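You operate a simulated robot arm through the tools that you are given. There is no shell and no other tool.

The job below is to be done with a simulated robot arm. You get a single attempt, and the scene is never put back.

## Task
Load board No 39 from the red box on the trolley into the jig and test it.
Fine: it ends in the jig, lid shut and red lever over it.

It is judged by the outcome, as a careful person would: the job done as asked, and still so three seconds after it is handed in. It fails if anything else is knocked over, pushed out of place, dropped, spilled or broken. Lids that push on must go on centred and level and be pressed home; caps that screw on are set level and turned clockwise until they are tight.

## Robot
A 6-joint arm with a two-finger gripper, fixed in place. Base frame: the origin is at the foot of the arm, x ahead of it, y to its left, z up. Lengths are in mm, angles in rad, forces in N, time in s.
Its first joint turns from -2.897 to 2.897 rad. Payload 2.45 kg.
Tool frame: the origin (TCP) lies between the finger pads and is the grasp point; the fingertips stand 20 mm ahead of it; z points along the fingers, y is the line along which they close. The gripper opens to 140 mm. The gripper's body begins 168 mm behind the TCP.
Orientation is told as [roll, pitch, yaw] about the base's x, y, z axes, in that order, counted from this pose: with the fingers straight down and closing along the base's y, the tool's x points along the base's -x, its y along +y and its z along -z.

## Interface
- The arm moves only by the tool apply_moves. Its argument "steps" is a list of rows, each a list of 7 numbers: the shift along the tool's x, y, z in units of 50 mm (1.0 is 50 mm), then the turn, a rotation vector about the tool's x, y, z in units of 4 degrees (1.0 is 4 degrees), then the finger opening in mm, from 0 to 140. In form: [[x, y, z, ax, ay, az, grip], ...]. A call has 1 to 20 rows; each row shifts and turns the commanded pose from where the row before left it, along the tool's axes as they then stand. A call with a number of a shift or a turn outside -1 to 1 is refused whole. Each row takes 0.2 s and may step no farther than 50 mm and 0.15 rad from the row before; otherwise, or with a gripper value out of range, the whole call is refused. Where a pose cannot be reached the arm comes as near as it can. A force on the tool above 90 N (or 10 N above the force at the start of the call, whichever is more), or a blocked arm, ends the call early, and 0.2 s more pass. The fingers move at their own pace (about 45 mm/s each) and stop on an object; they squeeze with about 28 N. The grip force told is the motor's: it shows also when the fingers shut on nothing. Time passes only in rows, and 0.2 s behind the last, so rows that do not move let the fingers close. The reply holds the time, the measured pose of the TCP, the force on the tool along the base axes, the opening and the grip force, in the units named above and with some noise, with the torque about the TCP (base axes, N m) and any sound that the robot's microphone picked up, and new pictures: "show" is both (left out), scene, wrist or none.
- Cameras (640 x 400 px; columns grow to the right, rows downward): "scene" is fixed at [220.2, -500.1, 1531.3]; the picture's right is [0.45, -0.89, 0.00], its down [-0.36, -0.18, -0.92] and it looks along [0.82, 0.41, -0.40] (base axes); focal length 318 px, centre (320, 200). "wrist" rides on the gripper at [78, 11, -209] in the tool frame; the picture's right is [-0.14, 0.99, 0.00], its down [-0.92, -0.13, -0.37] and it looks along [-0.37, -0.05, 0.93] (tool axes); focal length 280 px, centre (320, 200). There is no depth. A picture from a camera that has moved, and an enlarged one, comes with that camera's place and axes in the base frame and with its lens.
- zoom(camera, box): a new picture of the part [left, top, right, bottom] of that camera's present view, enlarged. The clock stands still meanwhile.
- hand_in(): hands the job in; it is judged then, once.

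Places have to be worked out from the pictures, the camera data and where the tool is seen. Open the gripper and draw the arm clear of the work before you hand the job in, unless the task says otherwise.

The tools are called by a JSON object that holds its "fn" and its "kwargs". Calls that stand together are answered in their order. apply_moves: Moves the arm, as the interface text tells. Its arguments: {"type":"object","properties":{"steps":{"type":"array"},"show":{"type":"string","enum":["both","scene","wrist","none"]}},"required":["steps"]} The other tools are called the same way: zoom (camera, box) takes an enlarged picture of a part of a camera's view; hand_in () hands the job in.

At the start:

```text
time_s: 0.0
tcp_pos: [676.1, -79.5, 1326.1]
ee_rot: [0.001, 0.001, 0.0]
wrist_force: [1.1, 0.3, 0.5]
moment: [0.03, 0.0, 0.01]
grip_width: 140.0
finger_force: 0.1
```

scene: 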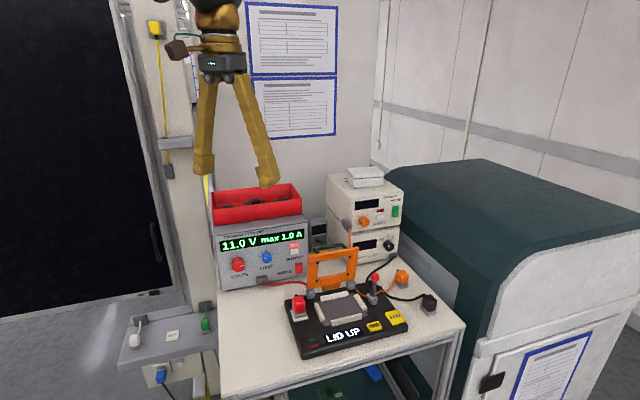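
wrist: 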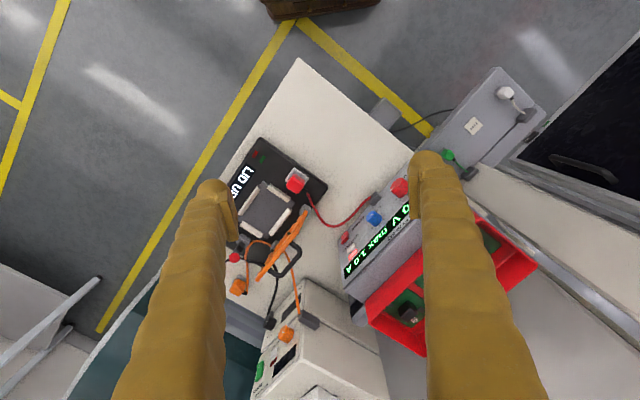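

The scene shows a trolley with a power supply, a red box on top of it, and a jig with an orange lid standing open. I'll zoom in to study the details first.

{"fn": "zoom", "kwargs": {"camera": "scene", "box": [270, 230, 450, 370]}}

{"fn": "zoom", "kwargs": {"camera": "scene", "box": [190, 170, 350, 300]}}

{"fn": "zoom", "kwargs": {"camera": "wrist", "box": [200, 120, 360, 320]}}

{"fn": "zoom", "kwargs": {"camera": "wrist", "box": [330, 150, 560, 370]}}

{"fn": "zoom", "kwargs": {"camera": "scene", "box": [240, 0, 340, 140]}}

{"fn": "zoom", "kwargs": {"camera": "scene", "box": [110, 280, 470, 400]}}

```text
2.86 times, centred on (360, 300) of scene
camera zoom: at [220.2, -500.1, 1531.3], right [0.45, -0.89, 0.0], down [-0.36, -0.18, -0.92], along [0.82, 0.41, -0.4], focal length 909 px, centre (206, -86)
```

zoom: 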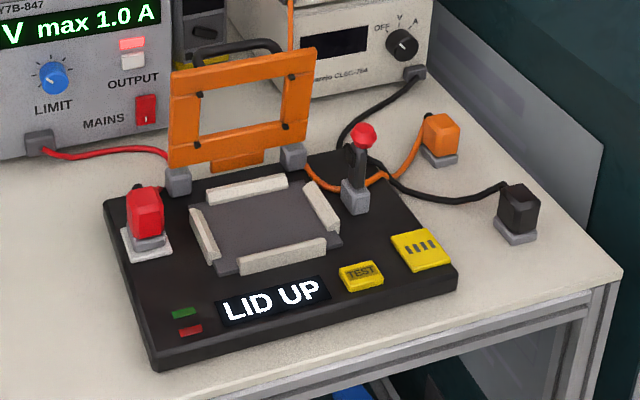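

```text
3.08 times, centred on (270, 235) of scene
camera zoom: at [220.2, -500.1, 1531.3], right [0.45, -0.89, 0.0], down [-0.36, -0.18, -0.92], along [0.82, 0.41, -0.4], focal length 979 px, centre (474, 92)
```

zoom: 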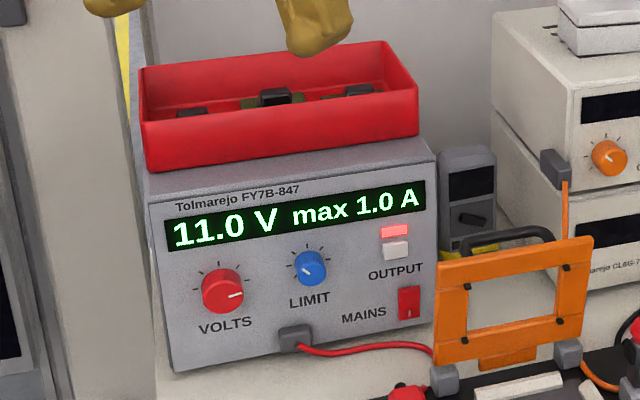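

```text
2.00 times, centred on (280, 220) of wrist
camera zoom: at [598.6, -69.1, 1536.8], right [0.14, 0.99, 0.0], down [0.92, -0.13, 0.37], along [0.37, -0.05, -0.93], focal length 561 px, centre (400, 160)
```

zoom: 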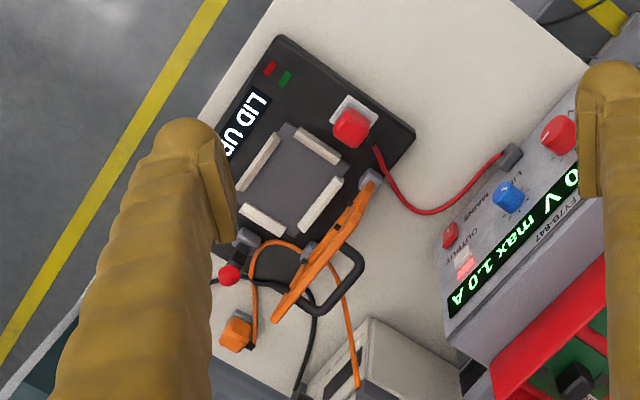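

```text
1.82 times, centred on (445, 260) of wrist
camera zoom: at [598.6, -69.1, 1536.8], right [0.14, 0.99, 0.0], down [0.92, -0.13, 0.37], along [0.37, -0.05, -0.93], focal length 510 px, centre (93, 91)
```

zoom: 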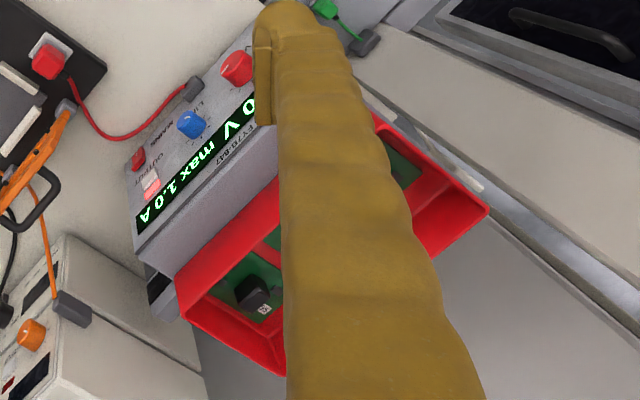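

```text
2.86 times, centred on (290, 70) of scene
camera zoom: at [220.2, -500.1, 1531.3], right [0.45, -0.89, 0.0], down [-0.36, -0.18, -0.92], along [0.82, 0.41, -0.4], focal length 909 px, centre (406, 571)
```

zoom: 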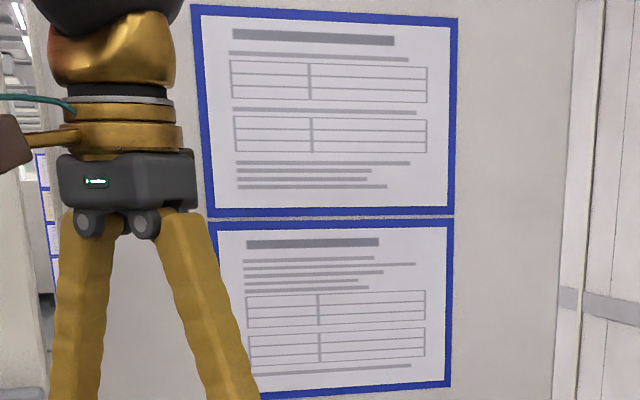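

```text
1.78 times, centred on (290, 340) of scene
camera zoom: at [220.2, -500.1, 1531.3], right [0.45, -0.89, 0.0], down [-0.36, -0.18, -0.92], along [0.82, 0.41, -0.4], focal length 566 px, centre (373, -49)
```

zoom: 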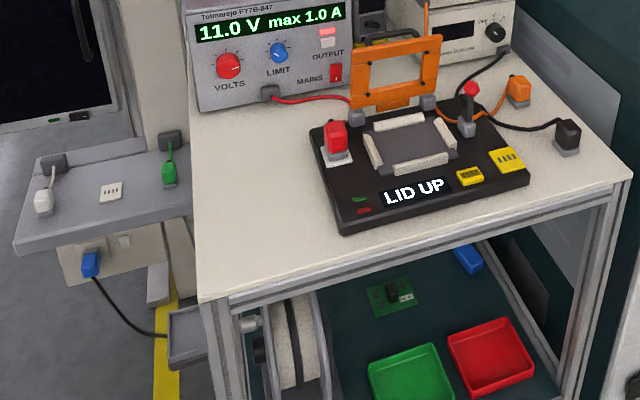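

I'll look closer at labels, plugs and the yellow card.

{"fn": "zoom", "kwargs": {"camera": "scene", "box": [360, 260, 440, 335]}}

{"fn": "zoom", "kwargs": {"camera": "scene", "box": [280, 285, 360, 360]}}

{"fn": "zoom", "kwargs": {"camera": "scene", "box": [320, 160, 410, 270]}}

{"fn": "zoom", "kwargs": {"camera": "wrist", "box": [380, 240, 440, 340]}}

{"fn": "zoom", "kwargs": {"camera": "scene", "box": [300, 350, 420, 400]}}

```text
5.33 times, centred on (400, 298) of scene
camera zoom: at [220.2, -500.1, 1531.3], right [0.45, -0.89, 0.0], down [-0.36, -0.18, -0.92], along [0.82, 0.41, -0.4], focal length 1697 px, centre (-107, -320)
```

zoom: 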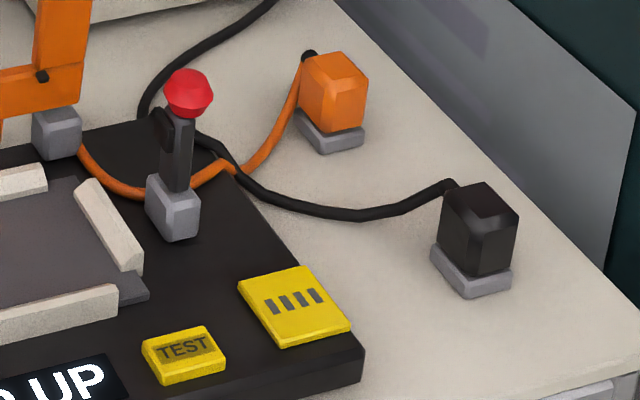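

```text
5.33 times, centred on (320, 322) of scene
camera zoom: at [220.2, -500.1, 1531.3], right [0.45, -0.89, 0.0], down [-0.36, -0.18, -0.92], along [0.82, 0.41, -0.4], focal length 1697 px, centre (320, -453)
```

zoom: 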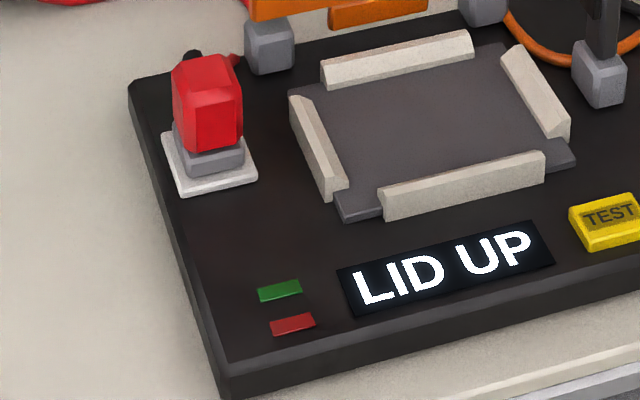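

```text
3.64 times, centred on (365, 215) of scene
camera zoom: at [220.2, -500.1, 1531.3], right [0.45, -0.89, 0.0], down [-0.36, -0.18, -0.92], along [0.82, 0.41, -0.4], focal length 1157 px, centre (156, 146)
```

zoom: 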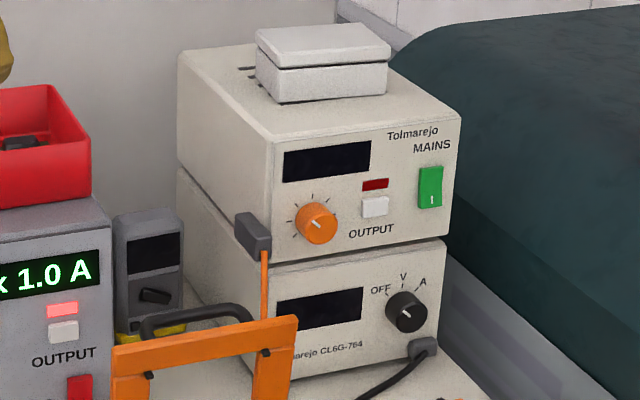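

```text
4.00 times, centred on (410, 290) of wrist
camera zoom: at [598.6, -69.1, 1536.8], right [0.14, 0.99, 0.0], down [0.92, -0.13, 0.37], along [0.37, -0.05, -0.93], focal length 1122 px, centre (-40, -160)
```

zoom: 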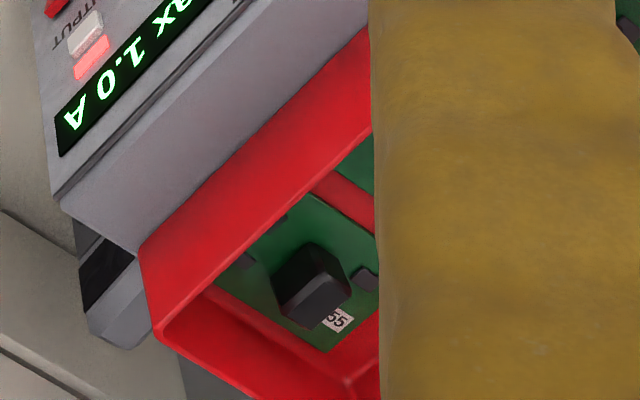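

```text
5.33 times, centred on (360, 375) of scene
camera zoom: at [220.2, -500.1, 1531.3], right [0.45, -0.89, 0.0], down [-0.36, -0.18, -0.92], along [0.82, 0.41, -0.4], focal length 1697 px, centre (107, -733)
```

zoom: 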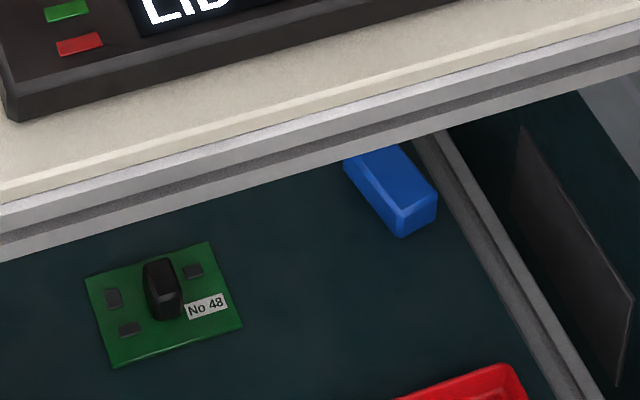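

Triangulating gives the jig top around z≈900 near (790,-150), and the red box rim at z≈1120 with its centre near (994,125), turned about 41°. The boards carry labels, and I've seen a 55 in the box. I'll move the wrist camera over the box to read them.

{"fn": "apply_moves", "kwargs": {"steps": [[-0.747, 0.467, 0, 0, 0, 0, 140], [-0.747, 0.467, 0, 0, 0, 0, 140], [-0.747, 0.467, 0, 0, 0, 0, 140], [-0.747, 0.467, 0, 0, 0, 0, 140], [-0.747, 0.467, 0, 0, 0, 0, 140], [-0.747, 0.467, 0, 0, 0, 0, 140], [0, 0, 0, 0, 0, -0.94, 140], [0, 0, 0, 0, 0, -0.94, 140], [0, 0, 0, 0, 0, -0.94, 140], [0, 0, 0, 0, 0, -0.94, 140], [0, 0, 0, 0, 0, -0.94, 140], [0, 0, 0, 0, 0, -0.94, 140], [0, 0, 0, 0, 0, -0.94, 140], [0, 0, 0, 0, 0, -0.94, 140], [0, 0, 0, 0, 0, -0.94, 140], [0, 0, 0, 0, 0, -0.94, 140], [0, 0, 0, 0, 0, -0.94, 140]]}}

```text
time_s: 3.6
tcp_pos: [901.2, 60.3, 1326.4]
ee_rot: [0.0, 0.001, 0.724]
wrist_force: [0.9, -0.7, 0.8]
moment: [0.03, -0.01, -0.03]
grip_width: 140.0
finger_force: 0.1
camera wrist: at [835.1, 16.9, 1536.4], right [-0.55, 0.83, 0.0], down [0.77, 0.51, 0.37], along [0.31, 0.2, -0.93], focal length 280 px, centre (320, 200)
```

scene: 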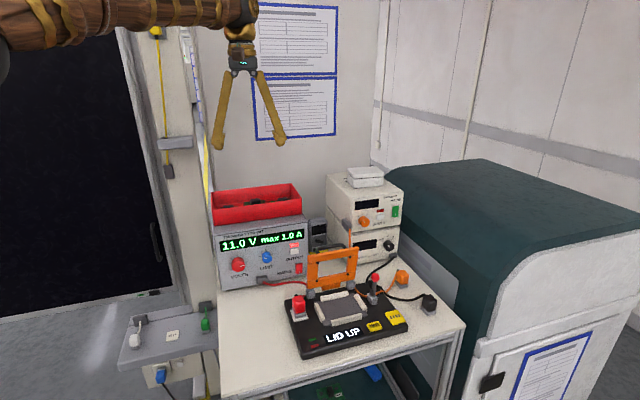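
wrist: 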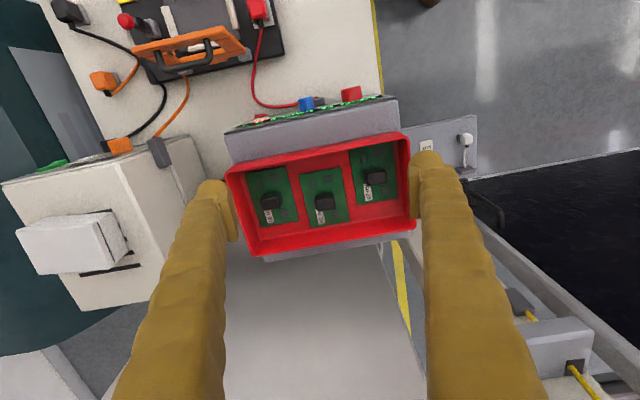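

The box with its three boards is now in view. I'll zoom in to read the labels.

{"fn": "zoom", "kwargs": {"camera": "wrist", "box": [220, 130, 420, 265]}}

{"fn": "zoom", "kwargs": {"camera": "wrist", "box": [240, 160, 300, 230]}}

{"fn": "zoom", "kwargs": {"camera": "wrist", "box": [295, 160, 355, 230]}}

{"fn": "zoom", "kwargs": {"camera": "wrist", "box": [345, 140, 405, 210]}}

{"fn": "zoom", "kwargs": {"camera": "wrist", "box": [50, 0, 300, 170]}}

```text
2.96 times, centred on (320, 198) of wrist
camera zoom: at [835.1, 16.9, 1536.4], right [-0.55, 0.83, 0.0], down [0.77, 0.51, 0.37], along [0.31, 0.2, -0.93], focal length 831 px, centre (320, 207)
```

zoom: 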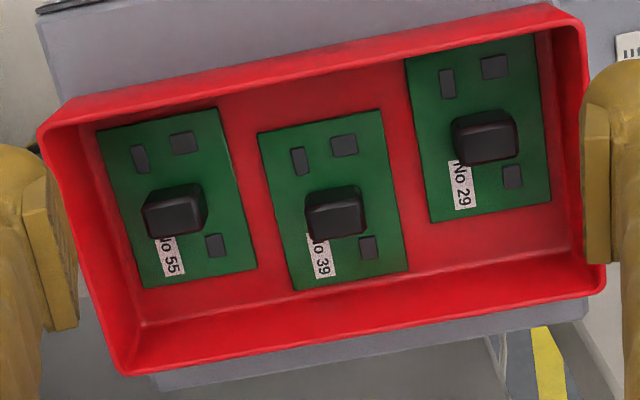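

```text
5.71 times, centred on (270, 195) of wrist
camera zoom: at [835.1, 16.9, 1536.4], right [-0.55, 0.83, 0.0], down [0.77, 0.51, 0.37], along [0.31, 0.2, -0.93], focal length 1602 px, centre (606, 229)
```

zoom: 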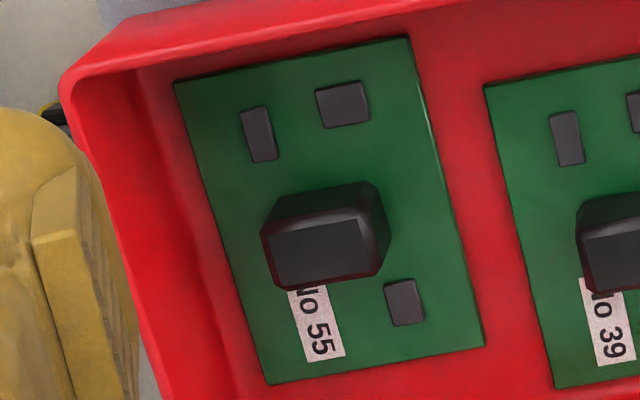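

```text
5.71 times, centred on (325, 195) of wrist
camera zoom: at [835.1, 16.9, 1536.4], right [-0.55, 0.83, 0.0], down [0.77, 0.51, 0.37], along [0.31, 0.2, -0.93], focal length 1602 px, centre (291, 229)
```

zoom: 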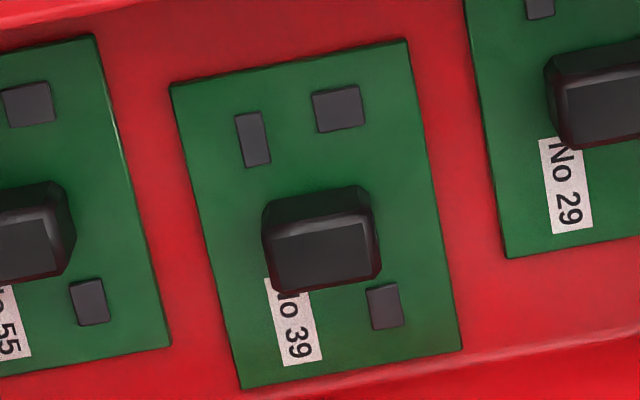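

```text
5.71 times, centred on (375, 175) of wrist
camera zoom: at [835.1, 16.9, 1536.4], right [-0.55, 0.83, 0.0], down [0.77, 0.51, 0.37], along [0.31, 0.2, -0.93], focal length 1602 px, centre (6, 343)
```

zoom: 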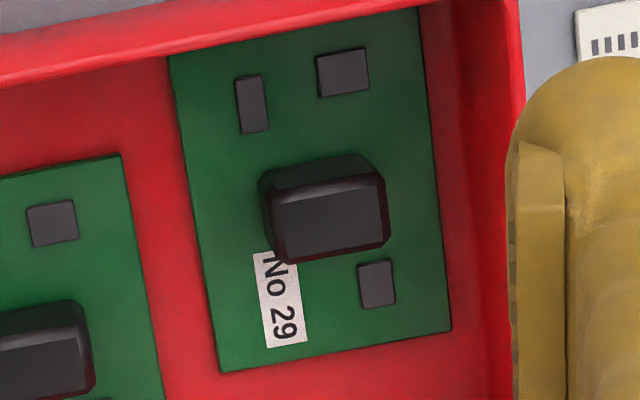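

```text
2.35 times, centred on (175, 85) of wrist
camera zoom: at [835.1, 16.9, 1536.4], right [-0.55, 0.83, 0.0], down [0.77, 0.51, 0.37], along [0.31, 0.2, -0.93], focal length 660 px, centre (661, 471)
```

zoom: 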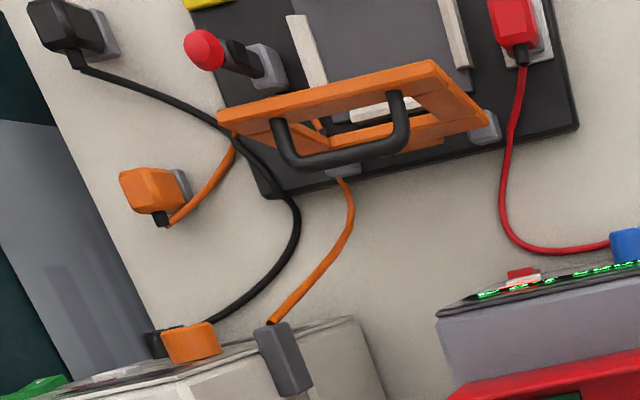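

The middle board is No 39: its block top is at about (979,124,1108), and the board is turned about 44.6°. I'll move above it, align the yaw, narrow the fingers to 60 mm and check before going down.

{"fn": "apply_moves", "kwargs": {"steps": [[-0.511, -0.018, 0, 0, 0, -0.76, 60], [-0.511, -0.018, 0.5, 0, 0, 0, 60], [-0.511, -0.018, 0.5, 0, 0, 0, 60], [-0.511, -0.018, 0.5, 0, 0, 0, 60], [0, 0, 0.5, 0, 0, 0, 60], [0, 0, 0.5, 0, 0, 0, 60], [0, 0, 0, 0, 0, 0, 60]]}}

```text
time_s: 5.2
tcp_pos: [977.9, 127.6, 1201.2]
ee_rot: [-0.001, 0.0, 0.776]
wrist_force: [0.1, 0.2, 1.4]
moment: [0.01, 0.01, 0.02]
grip_width: 60.1
finger_force: 0.1
camera wrist: at [914.9, 81.1, 1411.7], right [-0.6, 0.8, 0.0], down [0.75, 0.55, 0.37], along [0.3, 0.22, -0.93], focal length 280 px, centre (320, 200)
```

scene: 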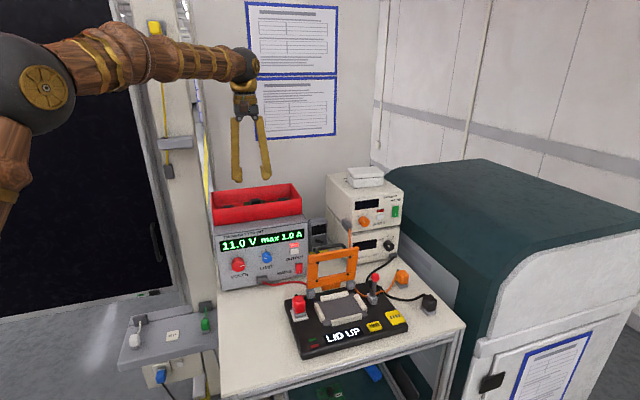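
wrist: 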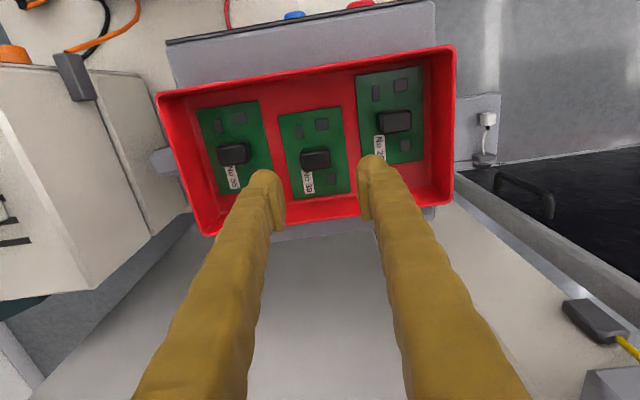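

The arm reaches here. I'll zoom to locate the block top precisely.

{"fn": "zoom", "kwargs": {"camera": "wrist", "box": [270, 90, 370, 205]}}

{"fn": "zoom", "kwargs": {"camera": "scene", "box": [200, 130, 320, 240]}}

```text
3.48 times, centred on (320, 148) of wrist
camera zoom: at [914.9, 81.1, 1411.7], right [-0.6, 0.8, 0.0], down [0.75, 0.55, 0.37], along [0.3, 0.22, -0.93], focal length 975 px, centre (320, 383)
```

zoom: 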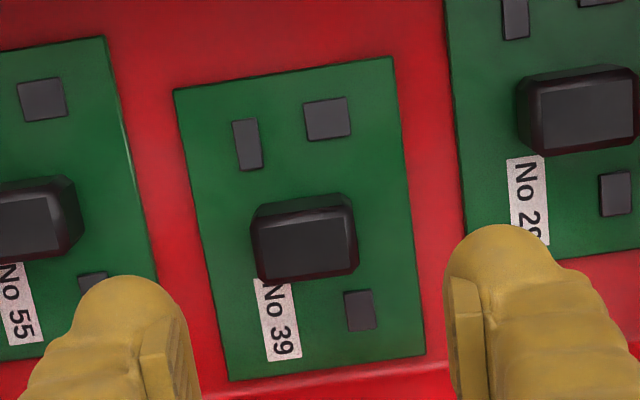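

```text
3.64 times, centred on (260, 185) of scene
camera zoom: at [220.2, -500.1, 1531.3], right [0.45, -0.89, 0.0], down [-0.36, -0.18, -0.92], along [0.82, 0.41, -0.4], focal length 1157 px, centre (538, 254)
```

zoom: 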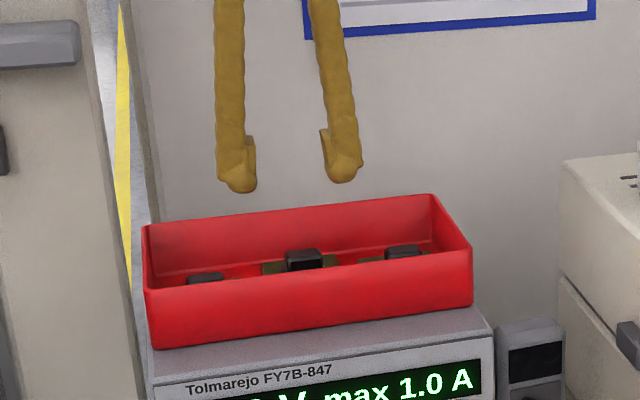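

Block top is centred ~3 mm off the TCP in each direction, with the block running z≈1070–1110 and yaw aligned. I'll shift and lower to TCP z≈1100, then look before closing.

{"fn": "apply_moves", "kwargs": {"steps": [[0.05, -0.064, 0, 0, 0, 0, 60], [0, 0, 0.5, 0, 0, 0, 60], [0, 0, 0.5, 0, 0, 0, 60], [0, 0, 0.5, 0, 0, 0, 60], [0, 0, 0.4, 0, 0, 0, 60], [0, 0, 0, 0, 0, 0, 60]]}}

{"fn": "zoom", "kwargs": {"camera": "wrist", "box": [230, 110, 410, 230]}}

{"fn": "zoom", "kwargs": {"camera": "scene", "box": [200, 150, 320, 250]}}

```text
time_s: 6.6
tcp_pos: [978.2, 125.1, 1110.7]
ee_rot: [-0.004, -0.004, 0.774]
wrist_force: [-4.4, -0.3, 48.9]
moment: [-1.33, -1.1, -0.09]
grip_width: 60.1
finger_force: 0.3
camera wrist: at [913.4, 77.9, 1320.2], right [-0.6, 0.8, 0.0], down [0.74, 0.55, 0.37], along [0.3, 0.22, -0.93], focal length 280 px, centre (320, 200)
```

scene: 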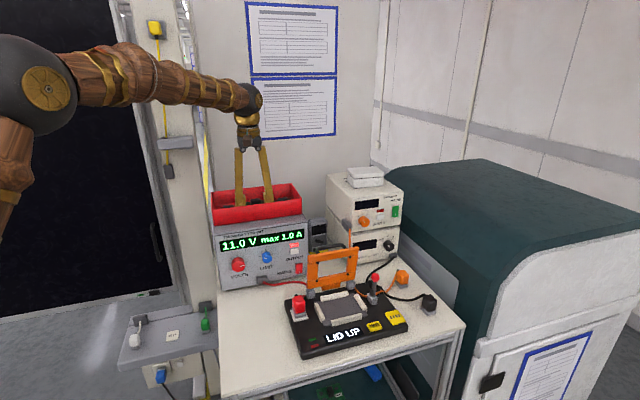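
wrist: 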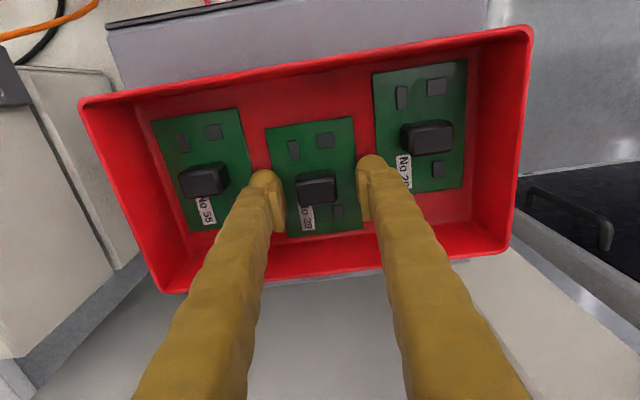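

```text
3.33 times, centred on (320, 170) of wrist
camera zoom: at [913.4, 77.9, 1320.2], right [-0.6, 0.8, 0.0], down [0.74, 0.55, 0.37], along [0.3, 0.22, -0.93], focal length 935 px, centre (320, 300)
```

zoom: 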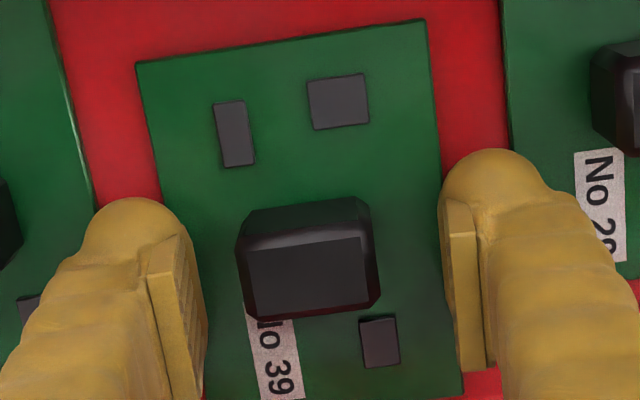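

```text
4.00 times, centred on (260, 200) of scene
camera zoom: at [220.2, -500.1, 1531.3], right [0.45, -0.89, 0.0], down [-0.36, -0.18, -0.92], along [0.82, 0.41, -0.4], focal length 1272 px, centre (560, 200)
```

zoom: 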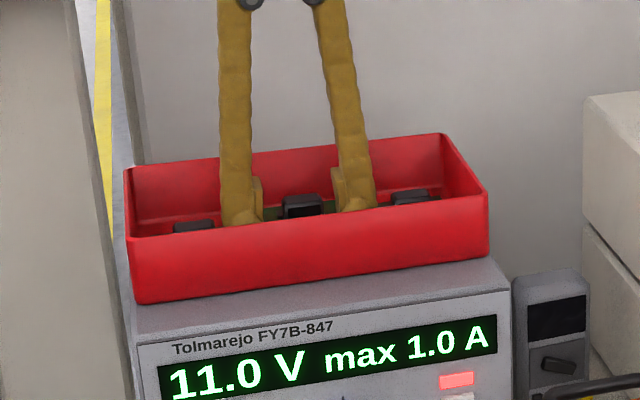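

Contact at 49 N on the left finger's tip: it rests on the board's edge, so board top is ≈1090, higher than I'd estimated. I'll raise ~11 mm, shift 3 mm toward the block's centre, and close gently.

{"fn": "apply_moves", "kwargs": {"steps": [[0, 0, -0.22, 0, 0, 0, 60], [0.06, 0, 0, 0, 0, 0, 60], [0, 0, 0, 0, 0, 0, 50]]}}

{"fn": "zoom", "kwargs": {"camera": "wrist", "box": [230, 110, 410, 230]}}

```text
time_s: 7.4
tcp_pos: [975.6, 122.0, 1116.2]
ee_rot: [0.001, -0.001, 0.775]
wrist_force: [0.3, 0.2, -0.2]
moment: [-0.01, 0.0, -0.01]
grip_width: 50.4
finger_force: 0.1
camera wrist: at [912.7, 75.4, 1327.4], right [-0.6, 0.8, 0.0], down [0.75, 0.55, 0.37], along [0.3, 0.22, -0.93], focal length 280 px, centre (320, 200)
```

scene: 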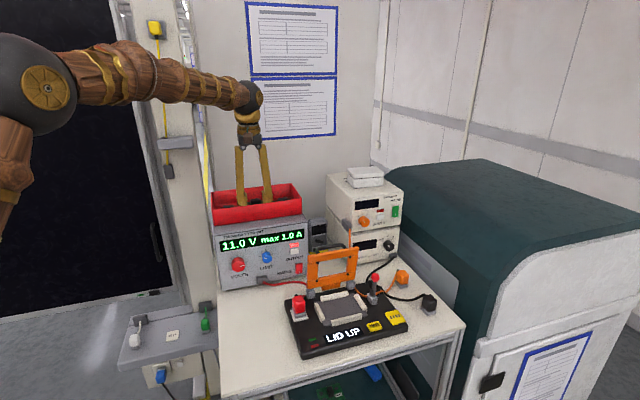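
wrist: 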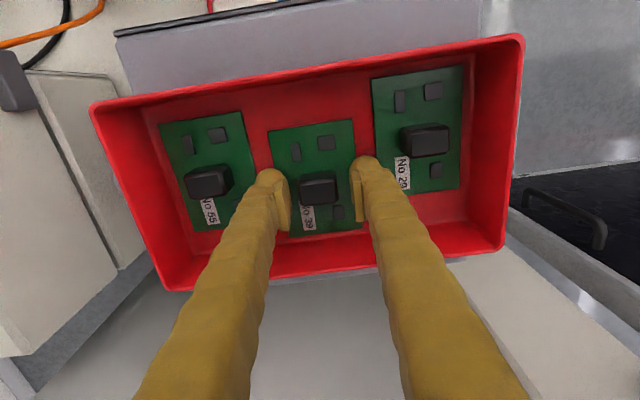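

```text
3.33 times, centred on (320, 170) of wrist
camera zoom: at [912.7, 75.4, 1327.4], right [-0.6, 0.8, 0.0], down [0.75, 0.55, 0.37], along [0.3, 0.22, -0.93], focal length 935 px, centre (320, 300)
```

zoom: 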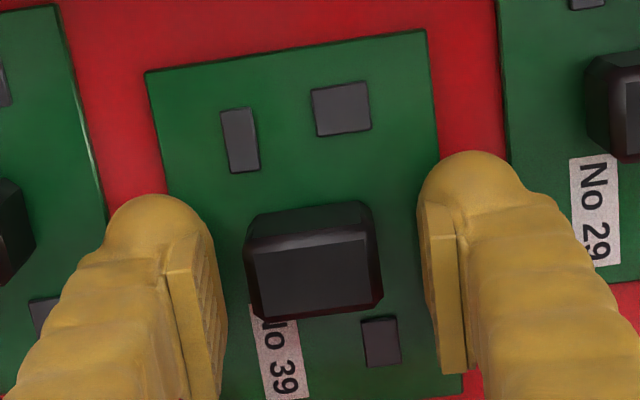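

The fingers straddle the block centrally. Closing now.

{"fn": "apply_moves", "kwargs": {"steps": [[0, 0, 0, 0, 0, 0, 20], [0, 0, 0, 0, 0, 0, 10], [0, 0, 0, 0, 0, 0, 5], [0, 0, 0, 0, 0, 0, 5]]}}

{"fn": "zoom", "kwargs": {"camera": "wrist", "box": [230, 110, 410, 230]}}

```text
time_s: 8.4
tcp_pos: [975.7, 122.3, 1117.9]
ee_rot: [0.0, 0.0, 0.774]
wrist_force: [-0.3, 0.3, 0.1]
moment: [0.01, 0.01, 0.02]
grip_width: 30.5
finger_force: 27.9
camera wrist: at [912.6, 75.5, 1327.9], right [-0.6, 0.8, 0.0], down [0.75, 0.55, 0.37], along [0.3, 0.22, -0.93], focal length 280 px, centre (320, 200)
```

scene: 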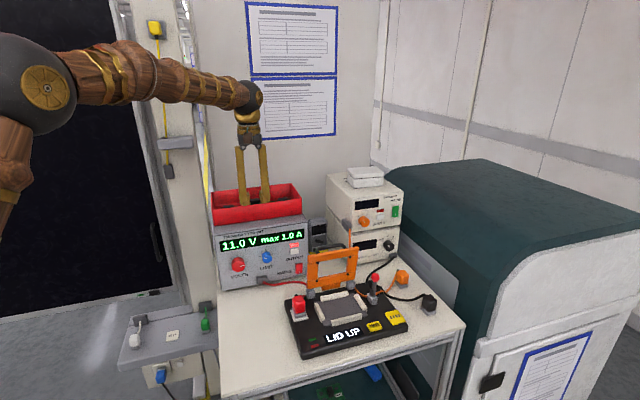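
wrist: 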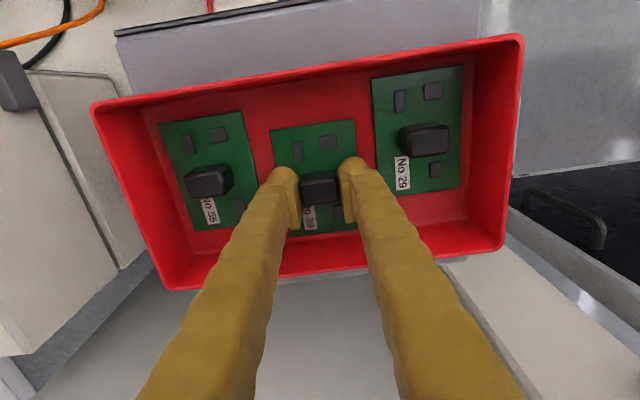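

```text
3.33 times, centred on (320, 170) of wrist
camera zoom: at [912.6, 75.5, 1327.9], right [-0.6, 0.8, 0.0], down [0.75, 0.55, 0.37], along [0.3, 0.22, -0.93], focal length 935 px, centre (320, 300)
```

zoom: 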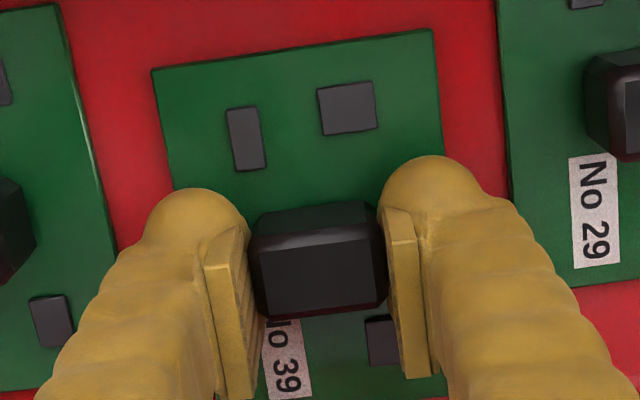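

Gripped at 30.5 mm, and the board looks centred on the TCP (70×100 mm, its top ≈27 mm below the TCP). Lifting straight up out of the box.

{"fn": "apply_moves", "kwargs": {"steps": [[0, 0, -0.2, 0, 0, 0, 5], [0, 0, -0.4, 0, 0, 0, 5], [0, 0, -0.6, 0, 0, 0, 5], [0, 0, -0.8, 0, 0, 0, 5], [0, 0, -0.8, 0, 0, 0, 5], [0, 0, -0.6, 0, 0, 0, 5], [0, 0, 0, 0, 0, 0, 5]]}}

```text
time_s: 10.0
tcp_pos: [976.6, 122.8, 1287.7]
ee_rot: [0.0, 0.0, 0.775]
wrist_force: [-0.5, 0.1, -0.4]
moment: [-0.03, 0.02, 0.0]
grip_width: 30.6
finger_force: 28.5
camera wrist: at [912.6, 75.9, 1497.9], right [-0.6, 0.8, 0.0], down [0.75, 0.55, 0.37], along [0.3, 0.22, -0.93], focal length 280 px, centre (320, 200)
```

scene: 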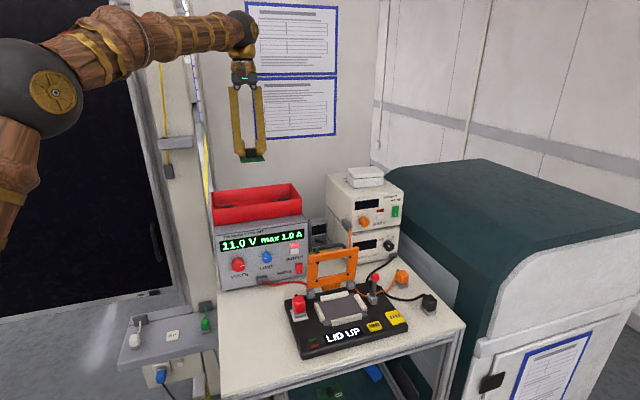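
wrist: 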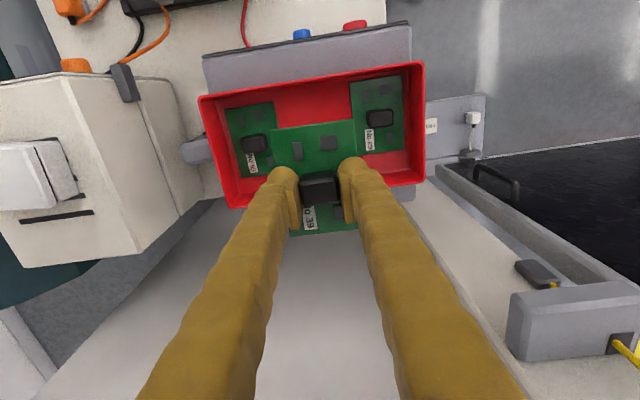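

The board is held cleanly. I'll retract from the box and begin the −90° turn so the label will read from the jig's front.

{"fn": "apply_moves", "kwargs": {"steps": [[0.8, 0, 0, 0, 0, 0, 5], [0.9, 0, 0, 0, 0, 0, 5], [0.9, 0, 0, 0, 0, 0, 5], [0.9, 0, 0, 0, 0, 0, 5], [0.9, 0, 0, 0, 0, 0, 5], [0, 0, 0, 0, 0, 0.9, 5], [0, 0, 0, 0, 0, 1, 5], [0, 0, 0, 0, 0, 1, 5], [0, 0, 0, 0, 0, 1, 5], [0, 0, 0, 0, 0, 1, 5], [0, 0, 0, 0, 0, 1, 5], [0, 0, 0, 0, 0, 1, 5], [0, 0, 0, 0, 0, 1, 5], [0, 0, 0, 0, 0, 1, 5], [0, 0, 0, 0, 0, 1, 5], [0, 0, 0, 0, 0, 1, 5]], "show": "none"}}

{"fn": "apply_moves", "kwargs": {"steps": [[0, 0, 0, 0, 0, 1, 5], [0, 0, 0, 0, 0, 1, 5], [0, 0, 0, 0, 0, 1, 5], [0, 0, 0, 0, 0, 1, 5], [0, 0, 0, 0, 0, 1, 5], [0, 0, 0, 0, 0, 1, 5], [0, 0, 0, 0, 0, 1, 5], [0, 0, 0, 0, 0, 1, 5], [0, 0, 0, 0, 0, 1, 5], [0, 0, 0, 0, 0, 1, 5], [0, 0, 0, 0, 0, 1, 5], [0, 0, 0, 0, 0, 0.45, 5], [0, 0, 0, 0, 0, 0, 5]]}}

```text
time_s: 13.4
tcp_pos: [819.0, -32.0, 1287.2]
ee_rot: [0.002, -0.001, 0.014]
wrist_force: [-0.1, 0.1, -0.4]
moment: [0.0, -0.02, -0.02]
grip_width: 30.6
finger_force: 28.0
```

```text
time_s: 16.2
tcp_pos: [817.8, -31.6, 1288.1]
ee_rot: [0.0, 0.001, -0.786]
wrist_force: [0.5, 0.3, -0.4]
moment: [-0.03, -0.01, 0.01]
grip_width: 30.8
finger_force: 27.9
camera wrist: at [771.0, 31.2, 1497.7], right [0.8, 0.6, 0.0], down [0.56, -0.74, 0.37], along [0.22, -0.29, -0.93], focal length 280 px, centre (320, 200)
```

scene: 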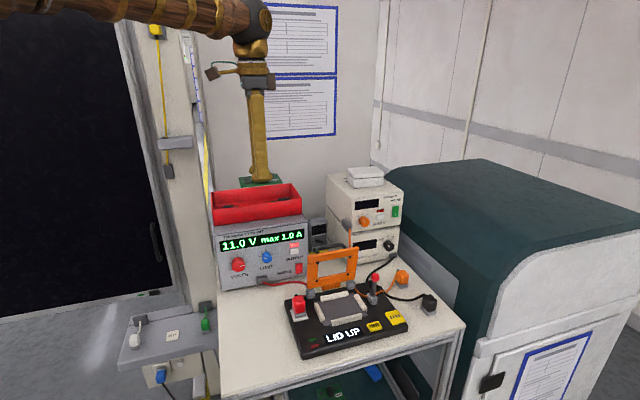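
wrist: 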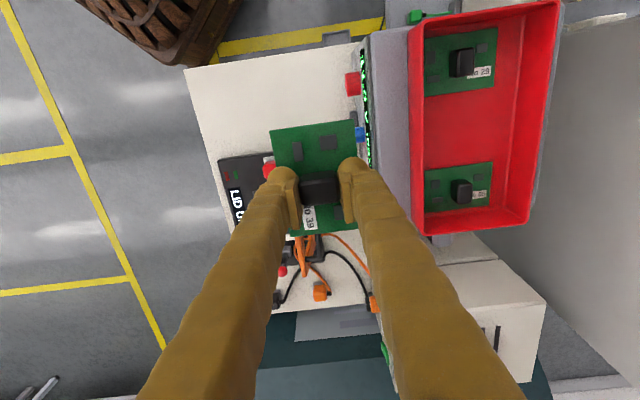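

Orientation is right. Now I'll fly over so the wrist camera is directly above the jig, to measure the pocket.

{"fn": "apply_moves", "kwargs": {"steps": [[-0.85, -0.445, 0, 0, 0, 0, 5], [-0.85, -0.445, 0, 0, 0, 0, 5], [-0.85, -0.445, 0, 0, 0, 0, 5], [-0.85, -0.445, 0, 0, 0, 0, 5], [-0.85, -0.445, 0, 0, 0, 0, 5], [-0.85, -0.445, 0, 0, 0, 0, 5], [0, 0, 0, 0, 0, 0, 5]]}}

{"fn": "zoom", "kwargs": {"camera": "wrist", "box": [250, 20, 400, 120]}}

```text
time_s: 17.8
tcp_pos: [905.5, -306.7, 1287.2]
ee_rot: [-0.001, 0.0, -0.783]
wrist_force: [0.0, 1.3, -0.5]
moment: [-0.02, -0.01, -0.01]
grip_width: 30.5
finger_force: 28.2
camera wrist: at [858.2, -243.4, 1497.3], right [0.8, 0.6, 0.0], down [0.56, -0.74, 0.37], along [0.22, -0.29, -0.93], focal length 280 px, centre (320, 200)
```

scene: 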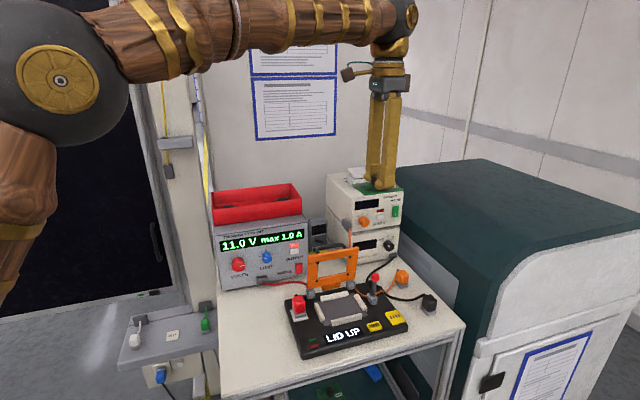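
wrist: 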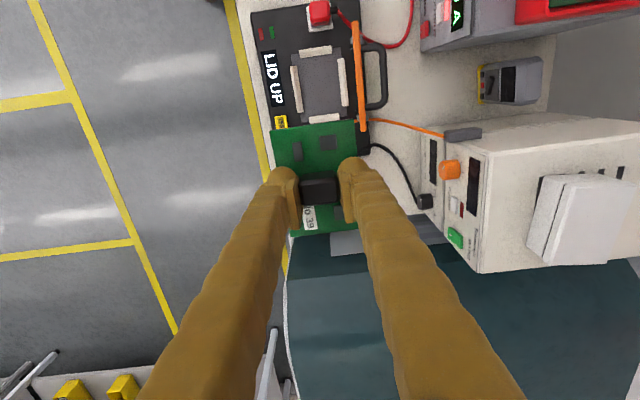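

```text
4.00 times, centred on (325, 70) of wrist
camera zoom: at [858.2, -243.4, 1497.3], right [0.8, 0.6, 0.0], down [0.56, -0.74, 0.37], along [0.22, -0.29, -0.93], focal length 1122 px, centre (300, 720)
```

zoom: 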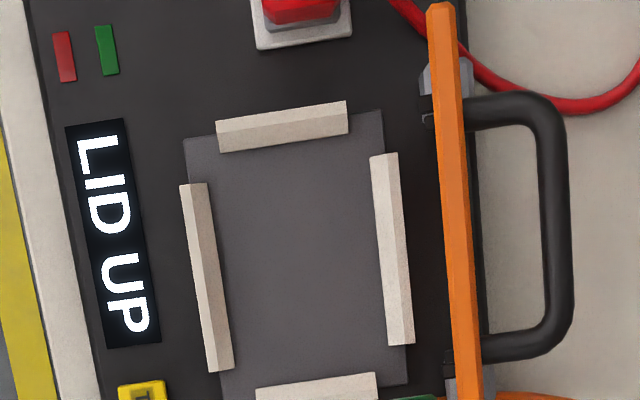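

The jig pocket is almost directly below the camera, centred near (858,-242), and aligned with the tool. I'll zoom to check the guides, lid thickness and the finger spread.

{"fn": "zoom", "kwargs": {"camera": "wrist", "box": [285, 30, 365, 80]}}

{"fn": "zoom", "kwargs": {"camera": "wrist", "box": [240, 60, 400, 240]}}

{"fn": "zoom", "kwargs": {"camera": "scene", "box": [330, 30, 430, 200]}}

{"fn": "zoom", "kwargs": {"camera": "scene", "box": [300, 235, 390, 330]}}

```text
8.00 times, centred on (325, 55) of wrist
camera zoom: at [858.2, -243.4, 1497.3], right [0.8, 0.6, 0.0], down [0.56, -0.74, 0.37], along [0.22, -0.29, -0.93], focal length 2243 px, centre (280, 1360)
```

zoom: 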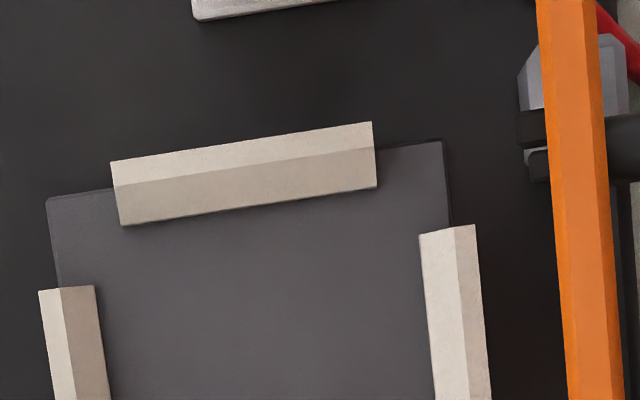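

```text
2.22 times, centred on (320, 150) of wrist
camera zoom: at [858.2, -243.4, 1497.3], right [0.8, 0.6, 0.0], down [0.56, -0.74, 0.37], along [0.22, -0.29, -0.93], focal length 623 px, centre (320, 311)
```

zoom: 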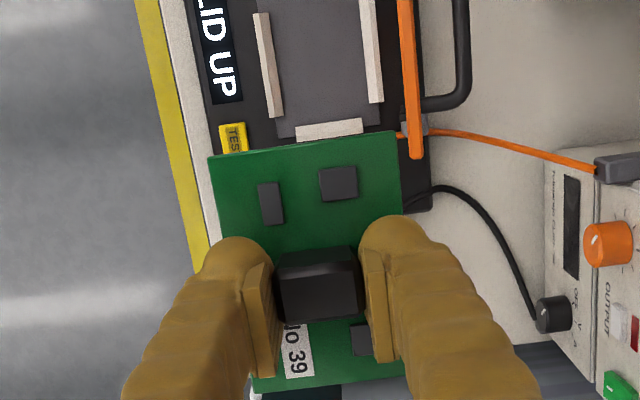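

```text
2.35 times, centred on (380, 115) of scene
camera zoom: at [220.2, -500.1, 1531.3], right [0.45, -0.89, 0.0], down [-0.36, -0.18, -0.92], along [0.82, 0.41, -0.4], focal length 748 px, centre (179, 400)
```

zoom: 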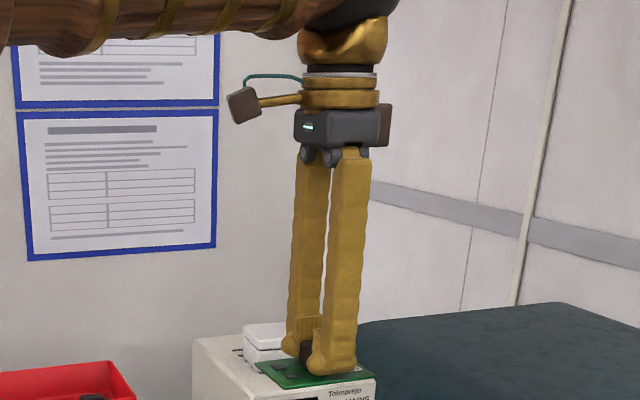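

```text
4.21 times, centred on (345, 282) of scene
camera zoom: at [220.2, -500.1, 1531.3], right [0.45, -0.89, 0.0], down [-0.36, -0.18, -0.92], along [0.82, 0.41, -0.4], focal length 1339 px, centre (215, -147)
```

zoom: 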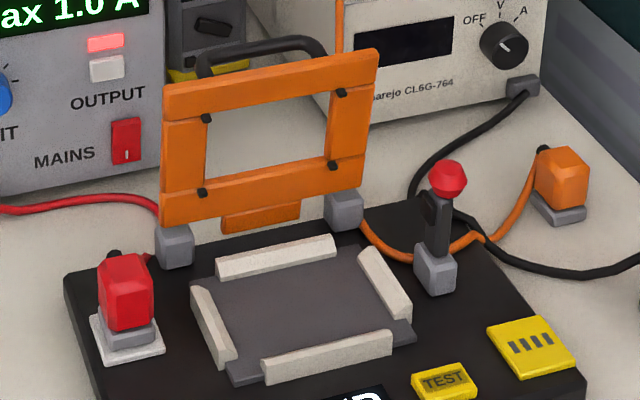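

Guides have inward chamfers and the lid stands vertically about 55 mm behind the pocket's centre, so the fingers (±39 mm) clear it. I'll move over the pocket's centre and come down to TCP z≈1010 to check alignment.

{"fn": "apply_moves", "kwargs": {"steps": [[0.788, 0.122, 0, 0, 0, 0, 5], [0.788, 0.122, 0, 0, 0, 0, 5], [0, 0, 0.5, 0, 0, 0, 5], [0, 0, 0.8, 0, 0, 0, 5], [0, 0, 0.8, 0, 0, 0, 5], [0, 0, 0.8, 0, 0, 0, 5], [0, 0, 0.7, 0, 0, 0, 5], [0, 0, 0.6, 0, 0, 0, 5], [0, 0, 0.5, 0, 0, 0, 5], [0, 0, 0, 0, 0, 0, 5]]}}

{"fn": "zoom", "kwargs": {"camera": "wrist", "box": [220, 60, 420, 260]}}

{"fn": "zoom", "kwargs": {"camera": "scene", "box": [280, 200, 420, 350]}}

```text
time_s: 20.0
tcp_pos: [856.9, -241.9, 1053.0]
ee_rot: [0.0, 0.0, -0.785]
wrist_force: [0.5, 0.4, -1.2]
moment: [0.0, 0.01, 0.0]
grip_width: 30.4
finger_force: 27.6
camera wrist: at [809.2, -178.7, 1262.9], right [0.8, 0.6, 0.0], down [0.56, -0.74, 0.37], along [0.22, -0.29, -0.93], focal length 280 px, centre (320, 200)
```

scene: 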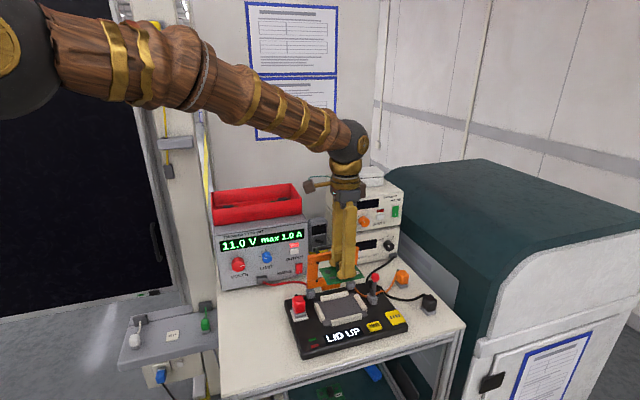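
wrist: 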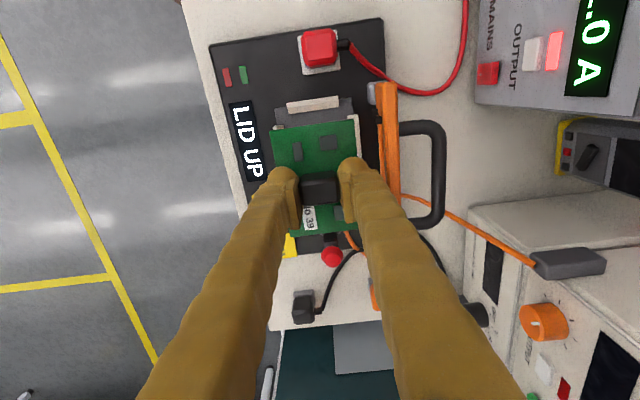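

```text
2.00 times, centred on (320, 160) of wrist
camera zoom: at [809.2, -178.7, 1262.9], right [0.8, 0.6, 0.0], down [0.56, -0.74, 0.37], along [0.22, -0.29, -0.93], focal length 561 px, centre (320, 280)
```

zoom: 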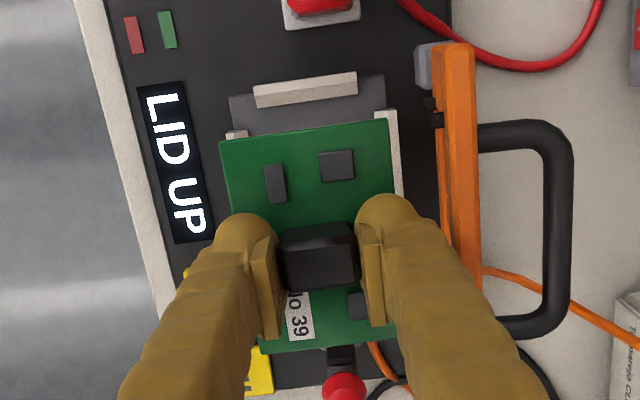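

```text
2.67 times, centred on (350, 275) of scene
camera zoom: at [220.2, -500.1, 1531.3], right [0.45, -0.89, 0.0], down [-0.36, -0.18, -0.92], along [0.82, 0.41, -0.4], focal length 848 px, centre (240, 0)
```

zoom: 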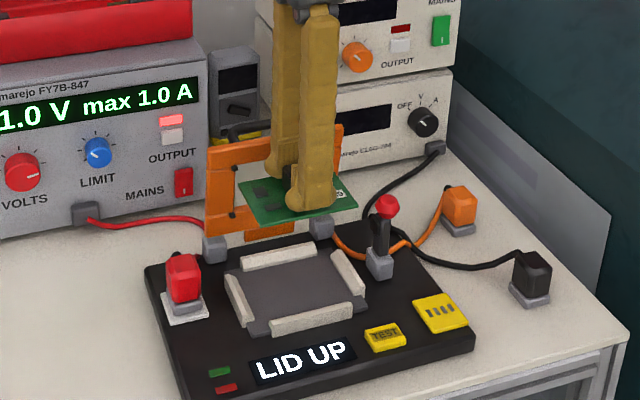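

Alignment looks good: pocket centre within ~1 mm of the board's centre in both directions. I'll lower to TCP z≈955 with a +0.5 mm trim and look again.

{"fn": "apply_moves", "kwargs": {"steps": [[0, 0.01, 0.5, 0, 0, 0, 5], [0, 0, 0.5, 0, 0, 0, 5], [0, 0, 0.5, 0, 0, 0, 5], [0, 0, 0.4, 0, 0, 0, 5], [0, 0, 0, 0, 0, 0, 5]]}}

{"fn": "zoom", "kwargs": {"camera": "wrist", "box": [220, 60, 420, 260]}}

{"fn": "zoom", "kwargs": {"camera": "scene", "box": [285, 240, 405, 350]}}

```text
time_s: 21.2
tcp_pos: [859.1, -242.2, 957.0]
ee_rot: [0.0, 0.001, -0.786]
wrist_force: [0.1, -0.1, -0.8]
moment: [0.02, 0.03, -0.01]
grip_width: 30.4
finger_force: 28.5
camera wrist: at [811.2, -178.3, 1167.6], right [0.8, 0.6, 0.0], down [0.56, -0.74, 0.37], along [0.22, -0.29, -0.93], focal length 280 px, centre (320, 200)
```

scene: 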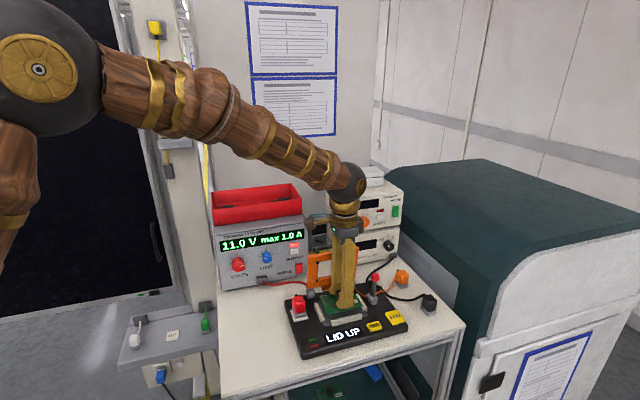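
wrist: 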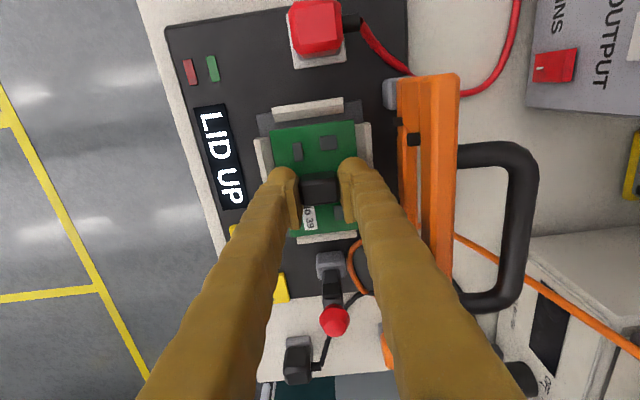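

```text
2.00 times, centred on (320, 160) of wrist
camera zoom: at [811.2, -178.3, 1167.6], right [0.8, 0.6, 0.0], down [0.56, -0.74, 0.37], along [0.22, -0.29, -0.93], focal length 561 px, centre (320, 280)
```

zoom: 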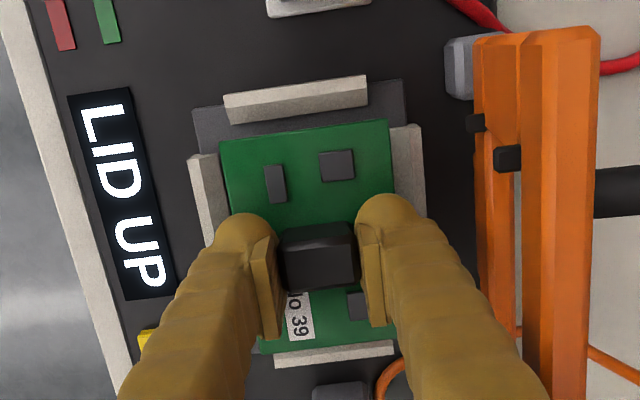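

```text
3.64 times, centred on (345, 295) of scene
camera zoom: at [220.2, -500.1, 1531.3], right [0.45, -0.89, 0.0], down [-0.36, -0.18, -0.92], along [0.82, 0.41, -0.4], focal length 1157 px, centre (229, -146)
```

zoom: 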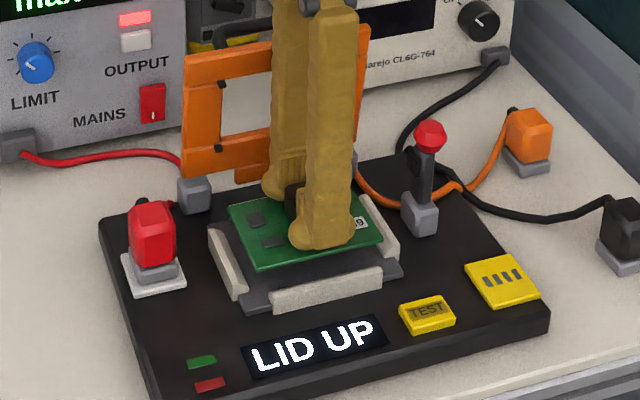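

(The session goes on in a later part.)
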